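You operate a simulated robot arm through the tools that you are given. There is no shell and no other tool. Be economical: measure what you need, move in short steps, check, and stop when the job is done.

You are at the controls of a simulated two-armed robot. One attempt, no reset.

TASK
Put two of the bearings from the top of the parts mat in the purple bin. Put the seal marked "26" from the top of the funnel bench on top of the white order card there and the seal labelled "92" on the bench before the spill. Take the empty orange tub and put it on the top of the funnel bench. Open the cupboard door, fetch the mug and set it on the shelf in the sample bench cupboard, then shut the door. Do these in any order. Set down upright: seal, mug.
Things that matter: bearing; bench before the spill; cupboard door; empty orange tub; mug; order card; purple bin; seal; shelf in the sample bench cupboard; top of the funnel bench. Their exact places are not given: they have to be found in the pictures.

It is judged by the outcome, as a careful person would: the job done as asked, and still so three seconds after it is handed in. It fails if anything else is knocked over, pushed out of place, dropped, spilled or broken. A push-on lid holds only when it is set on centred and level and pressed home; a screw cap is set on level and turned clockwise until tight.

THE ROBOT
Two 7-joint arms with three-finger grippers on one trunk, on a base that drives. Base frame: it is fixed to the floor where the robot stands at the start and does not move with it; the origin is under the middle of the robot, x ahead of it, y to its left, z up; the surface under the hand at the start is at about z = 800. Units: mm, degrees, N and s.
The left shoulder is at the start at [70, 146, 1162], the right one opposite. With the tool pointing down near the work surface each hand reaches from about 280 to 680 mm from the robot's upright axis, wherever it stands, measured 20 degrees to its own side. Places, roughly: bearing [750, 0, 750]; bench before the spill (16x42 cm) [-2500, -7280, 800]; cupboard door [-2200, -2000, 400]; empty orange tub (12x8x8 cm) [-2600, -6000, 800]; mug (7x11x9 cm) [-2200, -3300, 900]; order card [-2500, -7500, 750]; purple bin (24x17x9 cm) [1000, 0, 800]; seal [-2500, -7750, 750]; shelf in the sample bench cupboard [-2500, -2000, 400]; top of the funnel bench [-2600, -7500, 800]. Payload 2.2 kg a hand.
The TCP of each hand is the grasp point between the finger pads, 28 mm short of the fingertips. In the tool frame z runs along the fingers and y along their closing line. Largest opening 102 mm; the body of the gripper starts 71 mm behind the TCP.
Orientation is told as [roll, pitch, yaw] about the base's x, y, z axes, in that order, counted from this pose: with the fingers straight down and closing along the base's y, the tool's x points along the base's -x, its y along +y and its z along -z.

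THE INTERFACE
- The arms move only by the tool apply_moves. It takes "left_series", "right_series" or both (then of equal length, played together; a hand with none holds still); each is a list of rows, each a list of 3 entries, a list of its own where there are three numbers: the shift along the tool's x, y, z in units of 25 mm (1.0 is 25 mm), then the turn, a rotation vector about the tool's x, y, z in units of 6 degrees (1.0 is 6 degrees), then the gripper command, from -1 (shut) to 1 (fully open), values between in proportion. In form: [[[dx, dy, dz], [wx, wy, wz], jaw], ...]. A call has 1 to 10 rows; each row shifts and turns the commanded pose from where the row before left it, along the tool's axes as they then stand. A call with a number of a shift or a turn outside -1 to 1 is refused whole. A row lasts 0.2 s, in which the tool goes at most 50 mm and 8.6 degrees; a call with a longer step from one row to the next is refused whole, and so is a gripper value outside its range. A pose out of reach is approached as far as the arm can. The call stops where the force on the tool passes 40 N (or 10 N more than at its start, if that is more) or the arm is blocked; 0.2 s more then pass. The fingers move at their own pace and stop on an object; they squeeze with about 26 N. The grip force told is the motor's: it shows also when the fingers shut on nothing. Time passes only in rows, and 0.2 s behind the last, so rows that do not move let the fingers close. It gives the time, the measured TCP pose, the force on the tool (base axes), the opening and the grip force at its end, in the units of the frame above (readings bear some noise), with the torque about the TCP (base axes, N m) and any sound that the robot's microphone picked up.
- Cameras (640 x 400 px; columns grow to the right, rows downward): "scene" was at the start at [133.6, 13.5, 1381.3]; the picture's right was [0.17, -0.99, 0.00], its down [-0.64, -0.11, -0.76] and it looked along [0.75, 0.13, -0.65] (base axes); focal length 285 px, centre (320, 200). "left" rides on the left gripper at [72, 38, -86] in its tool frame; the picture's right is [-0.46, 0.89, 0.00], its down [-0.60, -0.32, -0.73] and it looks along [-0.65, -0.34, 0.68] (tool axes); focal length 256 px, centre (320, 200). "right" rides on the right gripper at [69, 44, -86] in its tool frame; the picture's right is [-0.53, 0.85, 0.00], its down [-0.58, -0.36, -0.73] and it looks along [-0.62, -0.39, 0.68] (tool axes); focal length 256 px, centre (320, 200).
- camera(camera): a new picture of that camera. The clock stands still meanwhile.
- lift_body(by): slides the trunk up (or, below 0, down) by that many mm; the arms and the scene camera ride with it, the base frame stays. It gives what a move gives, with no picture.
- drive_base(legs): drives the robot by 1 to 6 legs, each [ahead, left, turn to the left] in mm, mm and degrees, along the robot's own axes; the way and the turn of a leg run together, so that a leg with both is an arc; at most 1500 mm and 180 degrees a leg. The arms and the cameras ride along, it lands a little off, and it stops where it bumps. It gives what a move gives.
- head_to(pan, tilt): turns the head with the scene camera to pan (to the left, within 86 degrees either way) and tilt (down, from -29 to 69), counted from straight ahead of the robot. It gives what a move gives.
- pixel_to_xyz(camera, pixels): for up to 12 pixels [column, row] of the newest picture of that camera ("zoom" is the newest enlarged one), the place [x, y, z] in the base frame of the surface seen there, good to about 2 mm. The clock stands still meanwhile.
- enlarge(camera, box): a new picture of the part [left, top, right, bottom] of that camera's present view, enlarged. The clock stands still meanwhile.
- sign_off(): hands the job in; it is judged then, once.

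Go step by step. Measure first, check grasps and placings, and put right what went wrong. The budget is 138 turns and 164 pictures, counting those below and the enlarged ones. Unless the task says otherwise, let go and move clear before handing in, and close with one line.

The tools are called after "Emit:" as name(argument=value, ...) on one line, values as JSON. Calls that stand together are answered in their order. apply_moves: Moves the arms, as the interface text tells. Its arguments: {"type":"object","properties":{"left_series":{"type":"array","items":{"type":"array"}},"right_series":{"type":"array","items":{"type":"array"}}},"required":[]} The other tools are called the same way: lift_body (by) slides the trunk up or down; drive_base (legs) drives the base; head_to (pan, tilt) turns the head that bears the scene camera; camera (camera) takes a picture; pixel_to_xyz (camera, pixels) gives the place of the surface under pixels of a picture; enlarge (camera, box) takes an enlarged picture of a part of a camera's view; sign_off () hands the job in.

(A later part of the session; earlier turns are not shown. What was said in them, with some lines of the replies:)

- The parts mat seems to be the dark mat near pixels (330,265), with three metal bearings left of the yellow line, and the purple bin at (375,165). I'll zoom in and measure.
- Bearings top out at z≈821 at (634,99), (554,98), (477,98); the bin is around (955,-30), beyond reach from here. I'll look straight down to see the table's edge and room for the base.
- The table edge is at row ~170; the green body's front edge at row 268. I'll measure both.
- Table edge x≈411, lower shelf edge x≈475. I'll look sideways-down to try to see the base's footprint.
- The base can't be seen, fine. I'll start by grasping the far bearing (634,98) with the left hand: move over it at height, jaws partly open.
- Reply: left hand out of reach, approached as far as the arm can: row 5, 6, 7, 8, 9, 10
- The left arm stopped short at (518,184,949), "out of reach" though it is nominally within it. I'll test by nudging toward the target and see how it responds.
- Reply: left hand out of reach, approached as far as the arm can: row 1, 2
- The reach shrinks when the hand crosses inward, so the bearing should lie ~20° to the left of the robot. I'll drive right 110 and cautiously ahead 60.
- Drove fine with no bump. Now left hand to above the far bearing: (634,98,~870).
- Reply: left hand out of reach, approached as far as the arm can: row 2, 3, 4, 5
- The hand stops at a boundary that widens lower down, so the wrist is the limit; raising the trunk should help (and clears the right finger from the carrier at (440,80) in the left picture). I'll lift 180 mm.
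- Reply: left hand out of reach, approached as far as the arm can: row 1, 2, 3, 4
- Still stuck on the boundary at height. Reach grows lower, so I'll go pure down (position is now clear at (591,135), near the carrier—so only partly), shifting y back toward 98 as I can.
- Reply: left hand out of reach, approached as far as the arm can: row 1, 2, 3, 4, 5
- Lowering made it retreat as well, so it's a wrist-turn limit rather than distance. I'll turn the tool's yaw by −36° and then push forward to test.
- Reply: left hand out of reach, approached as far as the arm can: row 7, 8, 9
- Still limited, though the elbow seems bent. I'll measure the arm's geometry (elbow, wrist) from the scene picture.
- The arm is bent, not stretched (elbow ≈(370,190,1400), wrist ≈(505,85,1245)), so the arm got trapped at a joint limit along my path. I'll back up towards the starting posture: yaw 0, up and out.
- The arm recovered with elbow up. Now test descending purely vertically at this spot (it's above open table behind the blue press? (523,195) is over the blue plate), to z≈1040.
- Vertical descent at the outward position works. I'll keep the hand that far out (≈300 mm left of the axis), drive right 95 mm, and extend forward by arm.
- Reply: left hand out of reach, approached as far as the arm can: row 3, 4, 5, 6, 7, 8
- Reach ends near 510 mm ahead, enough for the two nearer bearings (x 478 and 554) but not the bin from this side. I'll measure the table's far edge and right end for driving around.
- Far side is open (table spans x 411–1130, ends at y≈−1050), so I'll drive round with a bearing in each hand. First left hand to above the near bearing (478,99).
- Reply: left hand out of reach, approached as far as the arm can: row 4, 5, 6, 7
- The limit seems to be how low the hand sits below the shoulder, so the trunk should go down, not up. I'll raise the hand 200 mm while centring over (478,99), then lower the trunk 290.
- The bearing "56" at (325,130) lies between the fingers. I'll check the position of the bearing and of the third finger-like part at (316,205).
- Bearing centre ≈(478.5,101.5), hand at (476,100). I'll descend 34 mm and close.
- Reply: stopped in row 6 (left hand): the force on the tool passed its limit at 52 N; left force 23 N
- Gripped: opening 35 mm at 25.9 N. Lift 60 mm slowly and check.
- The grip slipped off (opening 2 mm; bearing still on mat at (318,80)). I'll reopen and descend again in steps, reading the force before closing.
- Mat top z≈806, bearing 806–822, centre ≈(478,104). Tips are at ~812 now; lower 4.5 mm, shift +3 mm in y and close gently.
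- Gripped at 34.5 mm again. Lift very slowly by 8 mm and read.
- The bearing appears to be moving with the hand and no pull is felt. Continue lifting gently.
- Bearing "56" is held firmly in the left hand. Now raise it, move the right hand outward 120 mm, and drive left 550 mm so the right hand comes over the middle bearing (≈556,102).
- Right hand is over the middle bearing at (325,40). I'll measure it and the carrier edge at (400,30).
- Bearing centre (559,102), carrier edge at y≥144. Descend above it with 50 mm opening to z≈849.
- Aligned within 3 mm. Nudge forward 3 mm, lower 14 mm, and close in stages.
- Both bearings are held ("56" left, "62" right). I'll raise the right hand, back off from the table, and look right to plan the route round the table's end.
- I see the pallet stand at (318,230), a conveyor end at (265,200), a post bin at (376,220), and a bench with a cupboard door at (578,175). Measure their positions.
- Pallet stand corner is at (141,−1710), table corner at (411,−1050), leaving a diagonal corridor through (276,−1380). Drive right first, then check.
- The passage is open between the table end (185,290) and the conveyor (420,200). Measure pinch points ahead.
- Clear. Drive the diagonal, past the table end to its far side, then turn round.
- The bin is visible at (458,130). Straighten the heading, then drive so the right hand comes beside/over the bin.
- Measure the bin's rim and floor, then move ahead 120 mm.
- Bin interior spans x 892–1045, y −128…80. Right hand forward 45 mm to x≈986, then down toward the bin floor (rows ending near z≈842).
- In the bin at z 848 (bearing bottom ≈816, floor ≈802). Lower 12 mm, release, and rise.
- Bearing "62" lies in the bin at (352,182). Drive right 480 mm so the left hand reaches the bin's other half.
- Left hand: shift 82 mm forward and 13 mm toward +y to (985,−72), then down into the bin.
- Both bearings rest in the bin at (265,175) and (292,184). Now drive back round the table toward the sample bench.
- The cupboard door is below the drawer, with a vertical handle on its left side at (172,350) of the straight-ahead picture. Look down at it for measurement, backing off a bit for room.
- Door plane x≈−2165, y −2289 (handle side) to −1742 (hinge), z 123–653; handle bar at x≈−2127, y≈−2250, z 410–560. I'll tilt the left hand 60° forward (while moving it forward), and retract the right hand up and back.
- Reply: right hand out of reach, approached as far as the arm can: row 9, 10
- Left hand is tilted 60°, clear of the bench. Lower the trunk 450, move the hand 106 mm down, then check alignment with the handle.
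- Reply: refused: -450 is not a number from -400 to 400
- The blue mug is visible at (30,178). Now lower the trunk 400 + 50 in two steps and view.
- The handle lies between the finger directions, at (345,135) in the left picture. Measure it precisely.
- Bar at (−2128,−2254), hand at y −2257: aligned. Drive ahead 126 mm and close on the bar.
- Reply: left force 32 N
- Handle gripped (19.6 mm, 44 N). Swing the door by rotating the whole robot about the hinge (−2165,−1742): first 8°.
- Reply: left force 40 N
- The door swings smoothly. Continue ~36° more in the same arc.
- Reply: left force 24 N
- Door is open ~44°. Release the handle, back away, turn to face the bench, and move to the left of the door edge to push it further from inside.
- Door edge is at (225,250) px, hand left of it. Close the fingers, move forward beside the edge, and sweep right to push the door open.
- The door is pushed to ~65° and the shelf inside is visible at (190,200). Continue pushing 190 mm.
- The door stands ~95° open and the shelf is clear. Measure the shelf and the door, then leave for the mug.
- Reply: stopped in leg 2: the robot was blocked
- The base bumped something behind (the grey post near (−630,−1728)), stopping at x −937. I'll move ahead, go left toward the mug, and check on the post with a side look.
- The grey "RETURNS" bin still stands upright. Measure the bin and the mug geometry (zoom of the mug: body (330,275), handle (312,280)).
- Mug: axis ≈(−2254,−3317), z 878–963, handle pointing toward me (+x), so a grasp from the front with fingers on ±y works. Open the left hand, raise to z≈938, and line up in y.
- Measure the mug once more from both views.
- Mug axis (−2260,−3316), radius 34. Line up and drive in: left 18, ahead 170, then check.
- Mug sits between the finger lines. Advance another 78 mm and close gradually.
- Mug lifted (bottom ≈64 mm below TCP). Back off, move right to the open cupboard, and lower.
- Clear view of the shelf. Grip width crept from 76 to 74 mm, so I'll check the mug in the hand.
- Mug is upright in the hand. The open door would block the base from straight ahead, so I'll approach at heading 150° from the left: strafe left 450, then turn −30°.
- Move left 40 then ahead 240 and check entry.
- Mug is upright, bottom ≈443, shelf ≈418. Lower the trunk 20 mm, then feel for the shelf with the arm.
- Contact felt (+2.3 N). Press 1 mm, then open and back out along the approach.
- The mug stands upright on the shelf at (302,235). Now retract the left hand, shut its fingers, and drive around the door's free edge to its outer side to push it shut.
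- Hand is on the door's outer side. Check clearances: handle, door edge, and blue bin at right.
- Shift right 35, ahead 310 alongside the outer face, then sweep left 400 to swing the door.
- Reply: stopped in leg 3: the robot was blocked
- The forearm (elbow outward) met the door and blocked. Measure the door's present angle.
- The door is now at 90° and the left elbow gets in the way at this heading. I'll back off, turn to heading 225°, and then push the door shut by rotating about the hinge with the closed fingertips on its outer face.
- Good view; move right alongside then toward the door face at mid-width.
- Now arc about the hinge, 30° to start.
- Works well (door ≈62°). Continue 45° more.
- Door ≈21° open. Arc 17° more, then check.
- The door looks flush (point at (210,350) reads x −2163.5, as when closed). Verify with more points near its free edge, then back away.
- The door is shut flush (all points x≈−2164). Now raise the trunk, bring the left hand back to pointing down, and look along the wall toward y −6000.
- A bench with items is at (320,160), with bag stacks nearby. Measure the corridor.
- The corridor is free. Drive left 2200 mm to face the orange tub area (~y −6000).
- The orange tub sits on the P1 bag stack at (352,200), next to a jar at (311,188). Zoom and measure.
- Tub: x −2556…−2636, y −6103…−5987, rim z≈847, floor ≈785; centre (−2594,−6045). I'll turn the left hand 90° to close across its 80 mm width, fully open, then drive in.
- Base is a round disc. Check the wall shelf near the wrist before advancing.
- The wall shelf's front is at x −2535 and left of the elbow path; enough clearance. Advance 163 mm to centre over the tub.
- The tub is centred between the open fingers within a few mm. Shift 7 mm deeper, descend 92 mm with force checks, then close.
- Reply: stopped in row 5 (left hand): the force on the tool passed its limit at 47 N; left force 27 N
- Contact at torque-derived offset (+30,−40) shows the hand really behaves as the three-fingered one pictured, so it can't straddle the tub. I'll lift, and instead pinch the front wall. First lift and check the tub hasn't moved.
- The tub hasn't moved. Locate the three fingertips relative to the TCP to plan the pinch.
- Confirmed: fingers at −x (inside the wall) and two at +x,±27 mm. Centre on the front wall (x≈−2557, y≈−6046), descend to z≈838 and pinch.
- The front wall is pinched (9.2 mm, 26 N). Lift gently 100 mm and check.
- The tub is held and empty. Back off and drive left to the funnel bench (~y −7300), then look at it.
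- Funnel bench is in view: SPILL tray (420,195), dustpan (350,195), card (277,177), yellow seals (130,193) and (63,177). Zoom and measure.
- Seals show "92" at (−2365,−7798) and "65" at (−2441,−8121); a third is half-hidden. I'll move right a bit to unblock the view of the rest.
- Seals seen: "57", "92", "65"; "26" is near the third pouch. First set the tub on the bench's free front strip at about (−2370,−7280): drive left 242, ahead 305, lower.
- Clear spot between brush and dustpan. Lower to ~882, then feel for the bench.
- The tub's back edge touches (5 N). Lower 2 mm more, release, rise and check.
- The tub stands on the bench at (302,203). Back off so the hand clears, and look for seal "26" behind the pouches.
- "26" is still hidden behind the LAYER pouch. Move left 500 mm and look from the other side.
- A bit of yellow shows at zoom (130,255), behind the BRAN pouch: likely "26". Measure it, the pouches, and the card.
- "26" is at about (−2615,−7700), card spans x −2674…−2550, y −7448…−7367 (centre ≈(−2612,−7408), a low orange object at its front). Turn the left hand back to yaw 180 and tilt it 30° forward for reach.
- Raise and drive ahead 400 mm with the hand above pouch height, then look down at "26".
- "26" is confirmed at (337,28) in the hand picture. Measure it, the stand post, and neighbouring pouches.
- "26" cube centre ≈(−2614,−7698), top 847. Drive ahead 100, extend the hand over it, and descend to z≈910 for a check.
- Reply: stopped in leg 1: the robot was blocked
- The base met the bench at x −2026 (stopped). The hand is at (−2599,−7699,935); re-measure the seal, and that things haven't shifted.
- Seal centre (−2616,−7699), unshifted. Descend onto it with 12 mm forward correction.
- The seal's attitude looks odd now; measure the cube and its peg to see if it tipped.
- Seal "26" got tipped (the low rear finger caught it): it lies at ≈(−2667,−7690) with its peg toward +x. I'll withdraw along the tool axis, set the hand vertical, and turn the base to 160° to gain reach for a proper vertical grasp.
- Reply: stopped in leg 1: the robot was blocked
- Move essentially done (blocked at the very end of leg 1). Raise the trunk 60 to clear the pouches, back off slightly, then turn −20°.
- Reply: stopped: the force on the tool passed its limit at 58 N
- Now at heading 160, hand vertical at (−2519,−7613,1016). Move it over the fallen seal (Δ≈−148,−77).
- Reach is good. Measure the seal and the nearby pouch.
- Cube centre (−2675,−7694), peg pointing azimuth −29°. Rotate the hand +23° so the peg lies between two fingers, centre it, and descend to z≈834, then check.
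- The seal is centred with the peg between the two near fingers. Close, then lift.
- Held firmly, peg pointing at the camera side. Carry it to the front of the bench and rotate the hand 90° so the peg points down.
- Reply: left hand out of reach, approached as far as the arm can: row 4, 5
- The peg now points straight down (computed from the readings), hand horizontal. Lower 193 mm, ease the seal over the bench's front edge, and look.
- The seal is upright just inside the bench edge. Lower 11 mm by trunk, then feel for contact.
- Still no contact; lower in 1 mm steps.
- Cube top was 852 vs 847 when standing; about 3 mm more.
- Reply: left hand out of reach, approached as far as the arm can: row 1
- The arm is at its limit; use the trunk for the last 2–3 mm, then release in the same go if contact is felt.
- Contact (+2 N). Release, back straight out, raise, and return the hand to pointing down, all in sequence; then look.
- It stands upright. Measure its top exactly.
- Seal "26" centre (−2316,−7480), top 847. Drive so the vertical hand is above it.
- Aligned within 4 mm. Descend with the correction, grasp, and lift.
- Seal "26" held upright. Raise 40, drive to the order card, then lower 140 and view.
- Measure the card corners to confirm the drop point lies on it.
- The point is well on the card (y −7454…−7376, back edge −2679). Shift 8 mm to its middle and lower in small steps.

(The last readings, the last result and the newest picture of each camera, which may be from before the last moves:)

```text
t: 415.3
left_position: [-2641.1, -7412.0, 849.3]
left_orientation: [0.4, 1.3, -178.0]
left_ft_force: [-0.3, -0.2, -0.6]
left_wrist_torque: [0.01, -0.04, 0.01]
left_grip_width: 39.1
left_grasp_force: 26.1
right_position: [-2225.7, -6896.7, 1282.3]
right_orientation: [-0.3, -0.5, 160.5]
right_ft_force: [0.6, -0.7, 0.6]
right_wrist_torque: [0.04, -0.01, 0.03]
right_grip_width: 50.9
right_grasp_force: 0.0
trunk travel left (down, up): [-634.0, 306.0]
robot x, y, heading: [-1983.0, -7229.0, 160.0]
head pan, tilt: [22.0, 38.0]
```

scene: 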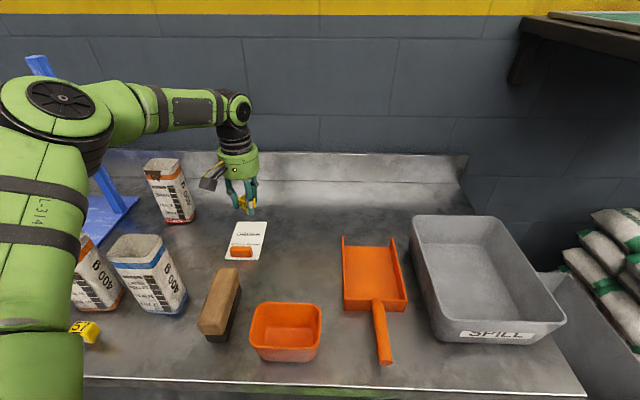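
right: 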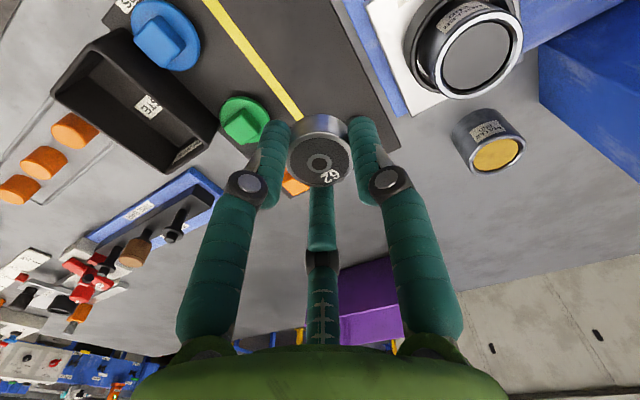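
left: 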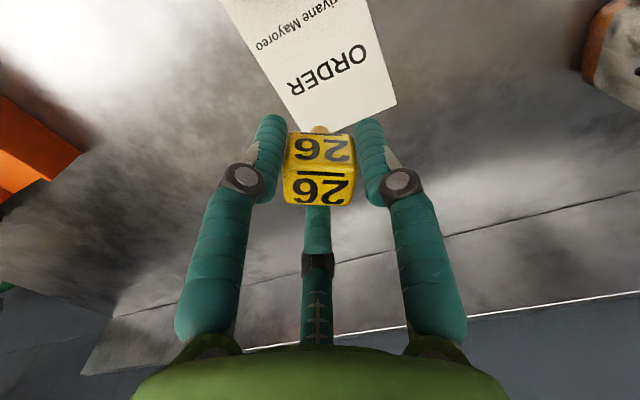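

Lower the last 2 mm, release, rise, and view.

Emit:
apply_moves(left_series=[[[0, 0, 0.04], [0, 0, 0], -1], [[0, 0, 0.04], [0, 0, 0], -1], [[0, 0, 0.03], [0, 0, 0], -1], [[0, 0, 0], [0, 0, 0], -0.18], [[0, 0, 0], [0, 0, 0], -0.1], [[0, 0, 0], [0, 0, 0], 0.1], [[0, 0, -0.4], [0, 0, 0], 0.1], [[0, 0, -0.8], [0, 0, 0], 0.1], [[0, 0, -0.8], [0, 0, 0], 0.1], [[0, 0, -0.8], [0, 0, 0], 0.1]])

Emit:
lift_body(by=110)

Emit:
enlarge(camera="scene", box=[190, 180, 310, 290])

Emit:
drive_base(legs=[[-330, -44, 0]])

Emit:
drive_base(legs=[[0, 0, 20], [0, 260, 0]])

Emit:
head_to(pan=20, tilt=38)

Emit:
camera(camera="scene")

```text
t: 417.5
left_position: [-2642.6, -7415.2, 917.2]
left_orientation: [0.5, 1.2, -178.1]
left_ft_force: [1.3, 0.4, -0.9]
left_wrist_torque: [0.0, 0.04, 0.0]
left_grip_width: 56.0
left_grasp_force: 0.0
right_position: [-2224.6, -6896.8, 1282.1]
right_orientation: [-0.3, -0.7, 160.4]
right_ft_force: [0.4, -0.2, 0.1]
right_wrist_torque: [0.0, -0.01, -0.03]
right_grip_width: 50.9
right_grasp_force: 0.1
trunk travel left (down, up): [-634.0, 306.0]
robot x, y, heading: [-1987.0, -7227.2, 160.0]
head pan, tilt: [22.0, 38.0]
```

```text
t: 418.9
left_position: [-2641.9, -7414.7, 1026.2]
left_orientation: [0.5, 1.2, -178.0]
left_ft_force: [0.2, -0.6, 0.5]
left_wrist_torque: [-0.04, -0.02, 0.03]
left_grip_width: 56.1
left_grasp_force: 0.1
right_position: [-2224.5, -6896.7, 1392.5]
right_orientation: [-0.1, -0.5, 160.4]
right_ft_force: [0.0, 0.1, 0.1]
right_wrist_torque: [-0.01, 0.04, 0.03]
right_grip_width: 50.8
right_grasp_force: 0.1
trunk travel left (down, up): [-744.0, 196.0]
robot x, y, heading: [-1988.3, -7227.2, 159.7]
head pan, tilt: [22.0, 38.0]
```

```text
3.64 times, centred on (250, 235) of scene
```

zoom: 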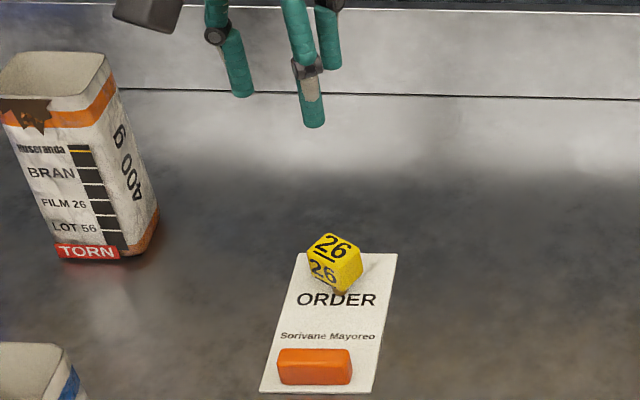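

```text
t: 421.1
left_position: [-2318.8, -7485.5, 1025.4]
left_orientation: [0.5, 1.3, -178.0]
left_ft_force: [-0.4, 0.9, 0.1]
left_wrist_torque: [-0.04, -0.03, -0.02]
left_grip_width: 56.3
left_grasp_force: 0.1
right_position: [-1903.2, -6968.9, 1391.1]
right_orientation: [-0.2, -0.5, 160.3]
right_ft_force: [0.2, 0.3, -0.7]
right_wrist_torque: [0.04, -0.03, 0.02]
right_grip_width: 51.2
right_grasp_force: 0.0
trunk travel left (down, up): [-744.0, 196.0]
robot x, y, heading: [-1659.7, -7299.7, 159.6]
head pan, tilt: [22.0, 38.0]
```

```text
t: 424.0
left_position: [-2220.7, -7951.5, 1027.3]
left_orientation: [0.5, 1.2, -158.6]
left_ft_force: [0.0, 0.2, -0.6]
left_wrist_torque: [-0.04, -0.03, -0.01]
left_grip_width: 56.3
left_grasp_force: 0.0
right_position: [-2000.9, -7324.3, 1393.0]
right_orientation: [-0.1, -0.4, 179.7]
right_ft_force: [0.1, 0.9, 0.2]
right_wrist_torque: [-0.02, 0.0, -0.02]
right_grip_width: 50.9
right_grasp_force: 0.0
trunk travel left (down, up): [-744.0, 196.0]
robot x, y, heading: [-1663.3, -7558.3, 179.4]
head pan, tilt: [22.0, 38.0]
```

```text
t: 424.6
left_position: [-2220.7, -7951.8, 1026.7]
left_orientation: [0.5, 1.1, -158.6]
left_ft_force: [0.2, -0.1, -0.6]
left_wrist_torque: [0.03, 0.01, -0.02]
left_grip_width: 56.2
left_grasp_force: 0.1
right_position: [-1999.6, -7324.4, 1392.1]
right_orientation: [-0.2, -0.5, 179.7]
right_ft_force: [-0.2, -0.2, 0.1]
right_wrist_torque: [-0.02, 0.02, -0.02]
right_grip_width: 50.9
right_grasp_force: 0.0
trunk travel left (down, up): [-744.0, 196.0]
robot x, y, heading: [-1662.8, -7557.9, 179.2]
head pan, tilt: [20.0, 38.0]
```

```text
20 pictures are left
5 turns are left
```

scene: 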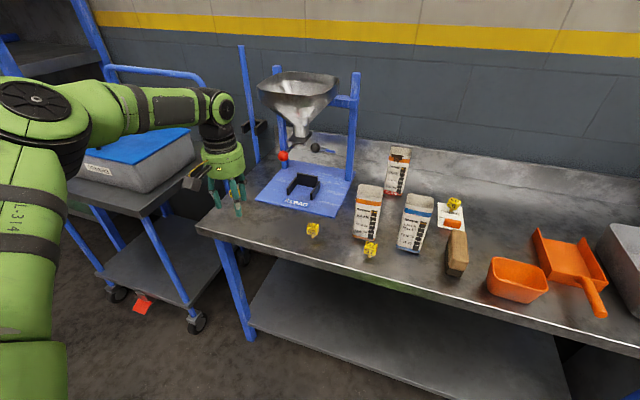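

5 turns left, so I chain calls. "26" stands upright on the card at (453,204). Measure "92" at (313,229), bring the hand above it, and view.

Emit:
enlarge(camera="scene", box=[293, 210, 333, 245])

Emit:
pixel_to_xyz(camera="zoom", pixels=[[320, 150], [320, 165], [300, 160], [340, 160], [320, 180], [280, 180], [360, 180], [320, 200], [300, 220], [340, 220], [320, 140], [320, 130]])

Emit:
drive_base(legs=[[155, -145, 0]])

Emit:
lift_body(by=-70)

Emit:
camera(camera="left")

Emit:
pixel_to_xyz(camera="left", pixels=[[320, 60], [320, 70], [320, 80], [320, 90], [320, 100], [320, 110], [305, 80], [335, 80], [305, 95], [335, 95], [290, 90], [350, 90]])

```text
11.43 times, centred on (313, 228) of scene
```

zoom: 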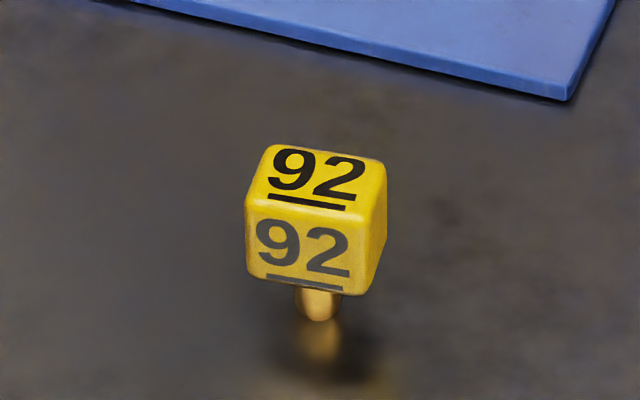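

```text
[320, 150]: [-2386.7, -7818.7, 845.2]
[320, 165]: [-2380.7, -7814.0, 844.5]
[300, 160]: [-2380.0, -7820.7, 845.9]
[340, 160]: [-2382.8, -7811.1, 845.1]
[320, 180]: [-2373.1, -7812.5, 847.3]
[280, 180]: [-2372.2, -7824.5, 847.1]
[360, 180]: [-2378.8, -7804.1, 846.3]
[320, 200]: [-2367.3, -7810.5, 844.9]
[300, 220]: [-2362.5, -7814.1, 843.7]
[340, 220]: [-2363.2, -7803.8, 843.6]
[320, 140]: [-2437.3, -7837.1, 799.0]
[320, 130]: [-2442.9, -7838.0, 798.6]
```

```text
t: 426.3
left_position: [-2369.2, -7806.8, 1026.2]
left_orientation: [0.4, 1.1, -158.7]
left_ft_force: [-0.1, -0.2, 0.8]
left_wrist_torque: [0.02, 0.04, 0.0]
left_grip_width: 56.2
left_grasp_force: 0.1
right_position: [-2145.7, -7181.7, 1393.5]
right_orientation: [-0.3, -0.6, 179.6]
right_ft_force: [1.5, 0.1, -0.8]
right_wrist_torque: [0.02, 0.02, 0.0]
right_grip_width: 51.1
right_grasp_force: 0.2
trunk travel left (down, up): [-744.0, 196.0]
robot x, y, heading: [-1808.6, -7411.0, 179.1]
head pan, tilt: [20.0, 38.0]
```

```text
t: 427.4
left_position: [-2371.5, -7806.0, 956.7]
left_orientation: [0.6, 1.2, -158.7]
left_ft_force: [0.5, -0.1, 0.6]
left_wrist_torque: [-0.03, 0.0, 0.01]
left_grip_width: 56.1
left_grasp_force: 0.0
right_position: [-2147.5, -7179.5, 1322.7]
right_orientation: [-0.2, -0.5, 179.7]
right_ft_force: [-0.9, -0.2, -0.4]
right_wrist_torque: [0.0, 0.01, 0.01]
right_grip_width: 50.9
right_grasp_force: 0.0
trunk travel left (down, up): [-674.0, 266.0]
robot x, y, heading: [-1811.4, -7415.6, 179.4]
head pan, tilt: [20.0, 38.0]
```

```text
18 pictures are left
```

left: 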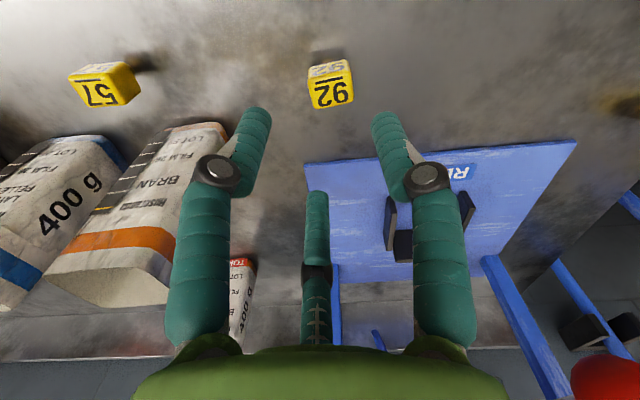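

```text
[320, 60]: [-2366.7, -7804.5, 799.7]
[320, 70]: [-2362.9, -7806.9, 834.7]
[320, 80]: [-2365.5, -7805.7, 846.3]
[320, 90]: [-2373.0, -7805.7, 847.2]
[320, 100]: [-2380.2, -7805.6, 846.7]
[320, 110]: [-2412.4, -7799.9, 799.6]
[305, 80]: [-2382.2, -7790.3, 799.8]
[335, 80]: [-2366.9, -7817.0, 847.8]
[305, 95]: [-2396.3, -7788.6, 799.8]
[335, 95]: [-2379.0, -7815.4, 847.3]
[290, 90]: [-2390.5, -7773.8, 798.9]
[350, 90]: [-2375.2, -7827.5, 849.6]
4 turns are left
```

"92" centre ≈(−2375,−7813), top 847. Correct, descend, grasp, lift high, carry to the bench strip at ≈(−2500,−7280), and lower to just above.

Emit:
apply_moves(left_series=[[[-0.23, 0.21, 0.5], [0, 0, 0], 0.2], [[0, 0, 0.8], [0, 0, 0], 0.2], [[0, 0, 0.8], [0, 0, 0], 0.2], [[0, 0, 0.8], [0, 0, 0], 0.2], [[0, 0, 0.8], [0, 0, 0], 0.2], [[0, 0, 0.76], [0, 0, 0], 0.2], [[0, 0, 0], [0, 0, 0], 0.0], [[0, 0, 0], [0, 0, 0], -0.2], [[0, 0, 0], [0, 0, 0], -0.4], [[0, 0, 0], [0, 0, 0], -1]])

Emit:
apply_moves(left_series=[[[0, 0, 0], [0, 0, 0], -1], [[0, 0, -0.2], [0, 0, 0], -1], [[0, 0, -0.5], [0, 0, 0], -1], [[0, 0, -0.8], [0, 0, 0], -1], [[0, 0, -0.8], [0, 0, 0], -1]])

Emit:
lift_body(by=150)

Emit:
drive_base(legs=[[0, -530, 0], [125, 0, 0]])

Emit:
lift_body(by=-170)

Emit:
camera(camera="left")

Emit:
camera(camera="scene")

```text
t: 429.6
left_position: [-2361.8, -7809.4, 849.5]
left_orientation: [0.5, 1.2, -158.7]
left_ft_force: [-0.2, -0.5, -0.8]
left_wrist_torque: [-0.03, -0.01, 0.0]
left_grip_width: 30.8
left_grasp_force: 26.2
left hand out of reach, approached as far as the arm can: row 6
right_position: [-2148.3, -7178.4, 1321.4]
right_orientation: [-0.2, -0.5, 179.6]
right_ft_force: [0.9, -0.2, 0.8]
right_wrist_torque: [0.01, 0.01, -0.01]
right_grip_width: 51.0
right_grasp_force: 0.2
trunk travel left (down, up): [-674.0, 266.0]
robot x, y, heading: [-1813.1, -7413.7, 179.1]
head pan, tilt: [20.0, 38.0]
```

```text
t: 430.8
left_position: [-2364.4, -7812.4, 909.6]
left_orientation: [0.6, 1.2, -158.8]
left_ft_force: [0.3, 0.3, -2.0]
left_wrist_torque: [0.01, 0.0, -0.01]
left_grip_width: 30.7
left_grasp_force: 26.2
right_position: [-2146.6, -7178.7, 1322.8]
right_orientation: [-0.2, -0.6, 179.6]
right_ft_force: [0.2, -0.2, 0.5]
right_wrist_torque: [0.0, -0.03, -0.01]
right_grip_width: 51.2
right_grasp_force: 0.0
trunk travel left (down, up): [-674.0, 266.0]
robot x, y, heading: [-1813.5, -7412.5, 179.1]
head pan, tilt: [20.0, 38.0]
```

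```text
t: 432.5
left_position: [-2364.0, -7812.6, 1058.0]
left_orientation: [0.4, 1.4, -158.7]
left_ft_force: [-0.1, 0.0, -0.2]
left_wrist_torque: [0.01, 0.04, -0.02]
left_grip_width: 30.4
left_grasp_force: 26.4
right_position: [-2149.4, -7179.4, 1472.5]
right_orientation: [-0.1, -0.5, 179.6]
right_ft_force: [-1.0, -0.2, 0.2]
right_wrist_torque: [-0.01, -0.02, 0.0]
right_grip_width: 51.3
right_grasp_force: 0.0
trunk travel left (down, up): [-824.0, 116.0]
robot x, y, heading: [-1815.8, -7415.0, 179.2]
head pan, tilt: [20.0, 38.0]
```

```text
t: 436.5
left_position: [-2479.3, -7273.5, 1060.6]
left_orientation: [0.5, 1.1, -158.6]
left_ft_force: [0.5, 0.7, 0.4]
left_wrist_torque: [-0.01, 0.02, -0.03]
left_grip_width: 30.4
left_grasp_force: 25.1
right_position: [-2263.3, -6640.8, 1474.0]
right_orientation: [-0.2, -0.7, 179.7]
right_ft_force: [0.9, 0.4, 0.3]
right_wrist_torque: [-0.02, 0.05, 0.02]
right_grip_width: 51.0
right_grasp_force: 0.0
trunk travel left (down, up): [-824.0, 116.0]
robot x, y, heading: [-1930.1, -6872.6, 179.5]
head pan, tilt: [20.0, 38.0]
```

```text
t: 438.4
left_position: [-2482.5, -7274.3, 888.6]
left_orientation: [0.6, 1.4, -158.6]
left_ft_force: [0.6, -0.4, -0.6]
left_wrist_torque: [0.01, 0.03, -0.03]
left_grip_width: 30.5
left_grasp_force: 26.3
right_position: [-2266.3, -6640.1, 1302.8]
right_orientation: [-0.3, -0.7, 179.8]
right_ft_force: [0.4, -0.7, -0.3]
right_wrist_torque: [0.0, 0.04, 0.02]
right_grip_width: 51.1
right_grasp_force: 0.2
trunk travel left (down, up): [-654.0, 286.0]
robot x, y, heading: [-1930.3, -6872.9, 179.2]
head pan, tilt: [20.0, 38.0]
```

```text
17 pictures are left
```

left: 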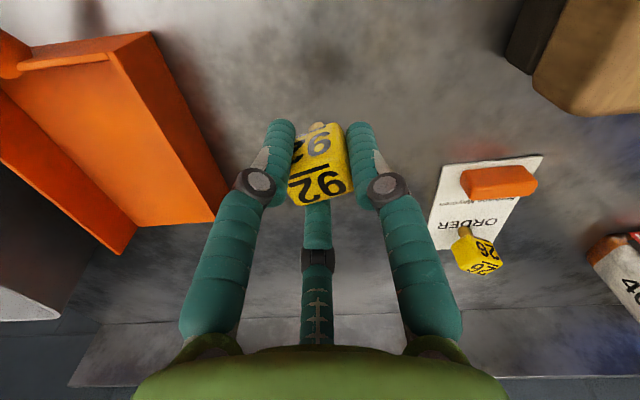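

```text
16 pictures are left
3 turns are left
```

scene: 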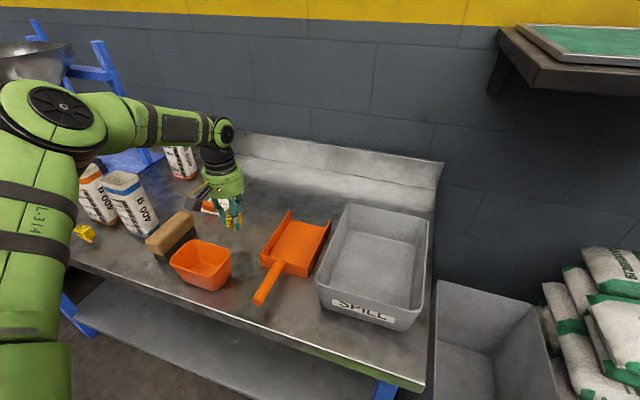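

"92" is held above the target strip at (−2482,−7274). Lower 33 mm by trunk to just above the bench and measure the seal's tilt.

Emit:
lift_body(by=-33)

Emit:
camera(camera="left")

Emit:
pixel_to_xyz(camera="left", pixels=[[295, 195], [345, 185], [310, 175], [335, 170], [320, 160], [320, 198], [300, 150], [335, 135], [318, 127], [345, 160]])

Emit:
enlarge(camera="scene", box=[200, 185, 260, 240])

Emit:
pixel_to_xyz(camera="zoom", pixels=[[320, 140], [330, 160], [310, 180], [330, 200], [350, 180], [340, 220], [300, 220], [320, 240], [320, 260], [340, 280], [320, 300], [360, 220]])

```text
t: 439.2
left_position: [-2481.9, -7273.4, 856.4]
left_orientation: [0.5, 1.2, -158.6]
left_ft_force: [-0.4, 0.6, -0.7]
left_wrist_torque: [-0.01, 0.02, -0.02]
left_grip_width: 30.5
left_grasp_force: 26.2
right_position: [-2266.9, -6640.0, 1270.3]
right_orientation: [-0.2, -0.6, 179.7]
right_ft_force: [0.0, -0.7, 1.4]
right_wrist_torque: [0.0, -0.01, 0.0]
right_grip_width: 50.9
right_grasp_force: 0.1
trunk travel left (down, up): [-621.0, 319.0]
robot x, y, heading: [-1930.2, -6877.4, 179.5]
head pan, tilt: [20.0, 38.0]
```

```text
15 pictures are left
```

left: 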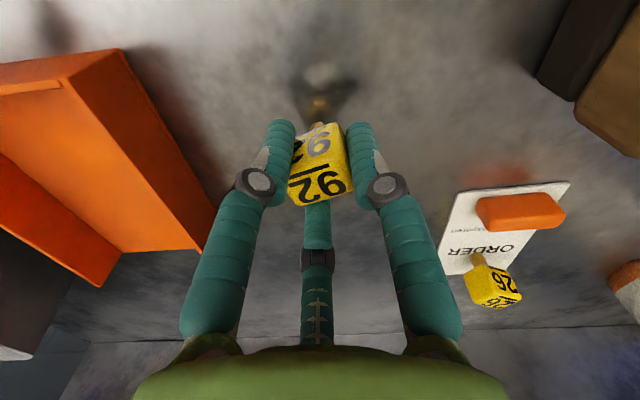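

```text
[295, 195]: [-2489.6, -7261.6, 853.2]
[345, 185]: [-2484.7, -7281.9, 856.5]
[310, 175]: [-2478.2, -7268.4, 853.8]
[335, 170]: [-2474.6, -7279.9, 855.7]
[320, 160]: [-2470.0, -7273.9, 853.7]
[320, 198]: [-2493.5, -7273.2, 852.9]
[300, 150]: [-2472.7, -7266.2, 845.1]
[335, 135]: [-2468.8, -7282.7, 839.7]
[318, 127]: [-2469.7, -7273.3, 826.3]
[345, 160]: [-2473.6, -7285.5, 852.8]
```

```text
7.27 times, centred on (230, 212) of scene
```

zoom: 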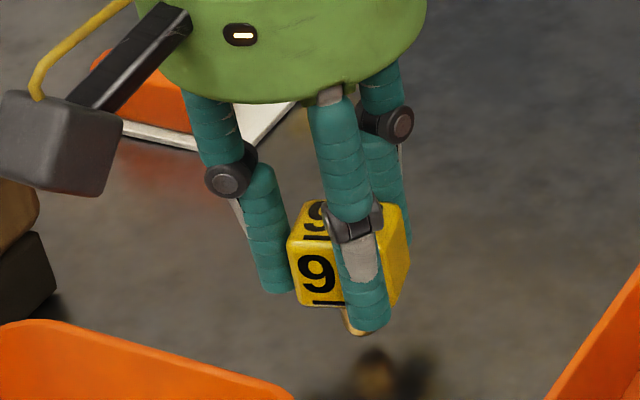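

```text
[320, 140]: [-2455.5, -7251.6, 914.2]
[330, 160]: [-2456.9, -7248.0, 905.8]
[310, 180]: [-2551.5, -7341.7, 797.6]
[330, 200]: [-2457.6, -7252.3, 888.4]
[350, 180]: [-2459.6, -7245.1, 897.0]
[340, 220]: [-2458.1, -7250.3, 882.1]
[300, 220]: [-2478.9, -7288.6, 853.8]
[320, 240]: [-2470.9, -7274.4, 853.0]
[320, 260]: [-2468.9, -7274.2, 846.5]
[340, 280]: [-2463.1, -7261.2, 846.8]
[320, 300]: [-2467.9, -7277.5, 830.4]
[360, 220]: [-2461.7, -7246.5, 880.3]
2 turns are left
```

The seal is near level, ~7 mm above the bench. Lower 8 mm by trunk to light contact, release slowly, rise clear, and check.

Emit:
lift_body(by=-5)

Emit:
lift_body(by=-2)

Emit:
lift_body(by=-1.5)

Emit:
apply_moves(left_series=[[[0, 0, 0], [0, 0, 0], -0.36], [[0, 0, 0], [0, 0, 0], -0.3], [[0, 0, 0], [0, 0, 0], -0.2], [[0, 0, 0], [0, 0, 0], -0.05], [[0, 0, 0], [0, 0, 0], 0.15], [[0, 0, 0], [0, 0, 0], 0.2]])

Emit:
lift_body(by=180)

Emit:
drive_base(legs=[[-300, 0, 0]])

Emit:
camera(camera="scene")

Emit:
enlarge(camera="scene", box=[180, 150, 340, 260])

```text
t: 439.7
left_position: [-2482.4, -7273.1, 850.0]
left_orientation: [0.5, 1.3, -158.5]
left_ft_force: [0.3, 0.6, -0.1]
left_wrist_torque: [0.01, 0.01, 0.0]
left_grip_width: 30.5
left_grasp_force: 26.2
right_position: [-2266.6, -6640.9, 1263.8]
right_orientation: [-0.2, -0.7, 179.6]
right_ft_force: [-0.4, -0.1, -0.5]
right_wrist_torque: [0.02, 0.02, 0.01]
right_grip_width: 51.1
right_grasp_force: 0.1
trunk travel left (down, up): [-616.0, 324.0]
robot x, y, heading: [-1930.2, -6874.3, 179.1]
head pan, tilt: [20.0, 38.0]
```

```text
t: 440.2
left_position: [-2482.0, -7273.3, 848.7]
left_orientation: [0.6, 1.2, -158.6]
left_ft_force: [0.4, 0.0, -0.2]
left_wrist_torque: [-0.01, 0.0, 0.0]
left_grip_width: 30.3
left_grasp_force: 26.1
right_position: [-2266.0, -6641.0, 1262.9]
right_orientation: [-0.1, -0.6, 179.7]
right_ft_force: [-0.4, -0.2, 0.0]
right_wrist_torque: [0.0, 0.0, 0.0]
right_grip_width: 50.9
right_grasp_force: 0.1
trunk travel left (down, up): [-614.0, 326.0]
robot x, y, heading: [-1929.5, -6870.8, 179.5]
head pan, tilt: [20.0, 38.0]
```

```text
t: 440.8
left_position: [-2482.8, -7274.3, 848.2]
left_orientation: [0.5, 1.1, -158.7]
left_ft_force: [-0.3, -0.2, 5.2]
left_wrist_torque: [0.0, 0.02, 0.0]
left_grip_width: 30.4
left_grasp_force: 26.2
right_position: [-2266.7, -6640.4, 1261.7]
right_orientation: [-0.2, -0.6, 179.7]
right_ft_force: [0.0, -0.2, -0.5]
right_wrist_torque: [-0.02, 0.0, -0.01]
right_grip_width: 51.0
right_grasp_force: 0.1
trunk travel left (down, up): [-613.0, 327.0]
robot x, y, heading: [-1932.1, -6873.6, 179.4]
head pan, tilt: [20.0, 38.0]
```

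```text
t: 442.2
left_position: [-2481.9, -7273.8, 847.3]
left_orientation: [0.5, 1.3, -158.6]
left_ft_force: [0.1, 0.2, 0.2]
left_wrist_torque: [0.05, -0.02, -0.01]
left_grip_width: 61.1
left_grasp_force: 0.0
right_position: [-2267.2, -6641.1, 1261.6]
right_orientation: [-0.2, -0.6, 179.7]
right_ft_force: [-0.4, -0.6, 0.8]
right_wrist_torque: [0.02, -0.02, 0.0]
right_grip_width: 51.0
right_grasp_force: 0.2
trunk travel left (down, up): [-613.0, 327.0]
robot x, y, heading: [-1930.0, -6873.6, 179.2]
head pan, tilt: [20.0, 38.0]
```

```text
t: 444.2
left_position: [-2483.8, -7273.9, 1027.4]
left_orientation: [0.5, 1.3, -158.6]
left_ft_force: [0.2, -0.8, -0.1]
left_wrist_torque: [-0.01, -0.04, 0.03]
left_grip_width: 61.2
left_grasp_force: 0.0
right_position: [-2267.3, -6641.7, 1441.5]
right_orientation: [-0.2, -0.5, 179.7]
right_ft_force: [1.0, 0.2, 0.4]
right_wrist_torque: [0.02, 0.01, -0.03]
right_grip_width: 50.9
right_grasp_force: 0.0
trunk travel left (down, up): [-793.0, 147.0]
robot x, y, heading: [-1932.6, -6874.5, 179.2]
head pan, tilt: [20.0, 38.0]
```

```text
t: 446.2
left_position: [-2182.1, -7277.2, 1025.0]
left_orientation: [0.7, 1.4, -158.6]
left_ft_force: [0.7, 0.9, -0.2]
left_wrist_torque: [0.0, -0.03, 0.01]
left_grip_width: 61.4
left_grasp_force: 0.1
right_position: [-1970.9, -6644.4, 1440.3]
right_orientation: [-0.1, -0.3, 179.7]
right_ft_force: [0.3, -0.5, 0.4]
right_wrist_torque: [0.01, -0.04, 0.0]
right_grip_width: 51.1
right_grasp_force: 0.0
trunk travel left (down, up): [-793.0, 147.0]
robot x, y, heading: [-1631.5, -6879.9, 179.2]
head pan, tilt: [20.0, 38.0]
```

```text
13 pictures are left
```

scene: 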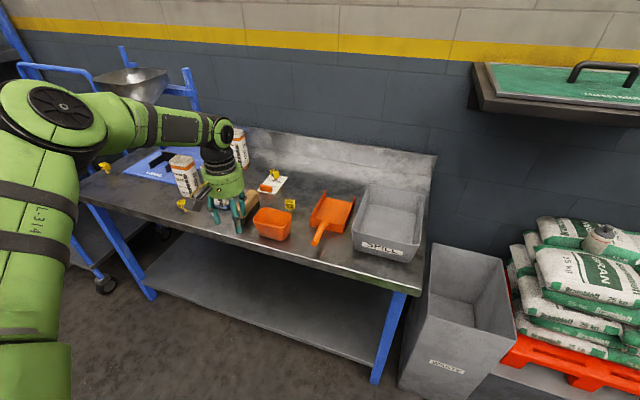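

```text
3.64 times, centred on (260, 205) of scene
1 turns are left
```

zoom: 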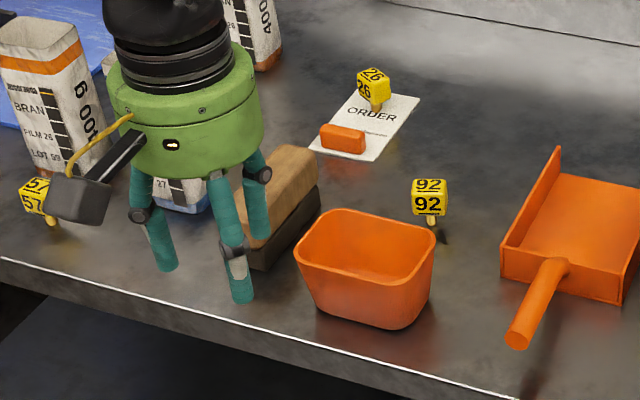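

The last picture shows seal "92" upright on the bench strip, "26" upright on the order card, and the tub standing on the bench. The two bearings, the mug and the shut door were checked earlier, and the hands are clear, so I'm handing in.

Emit:
sign_off()

```text
The job is handed in.
```

The whole job is done and handed in: two bearings in the purple bin, seal "26" upright on the order card, seal "92" upright on the bench before the spill, the orange tub on the funnel bench, and the mug upright on the cupboard shelf with the door shut. Along the way I tipped "26" over and reset it, the base bumped the grey "RETURNS" bin and the funnel bench, and the left hand caught on something under the funnel, probably its lever. The bin still stood and nothing looked displaced, but I could not confirm the lever is exactly where it was.
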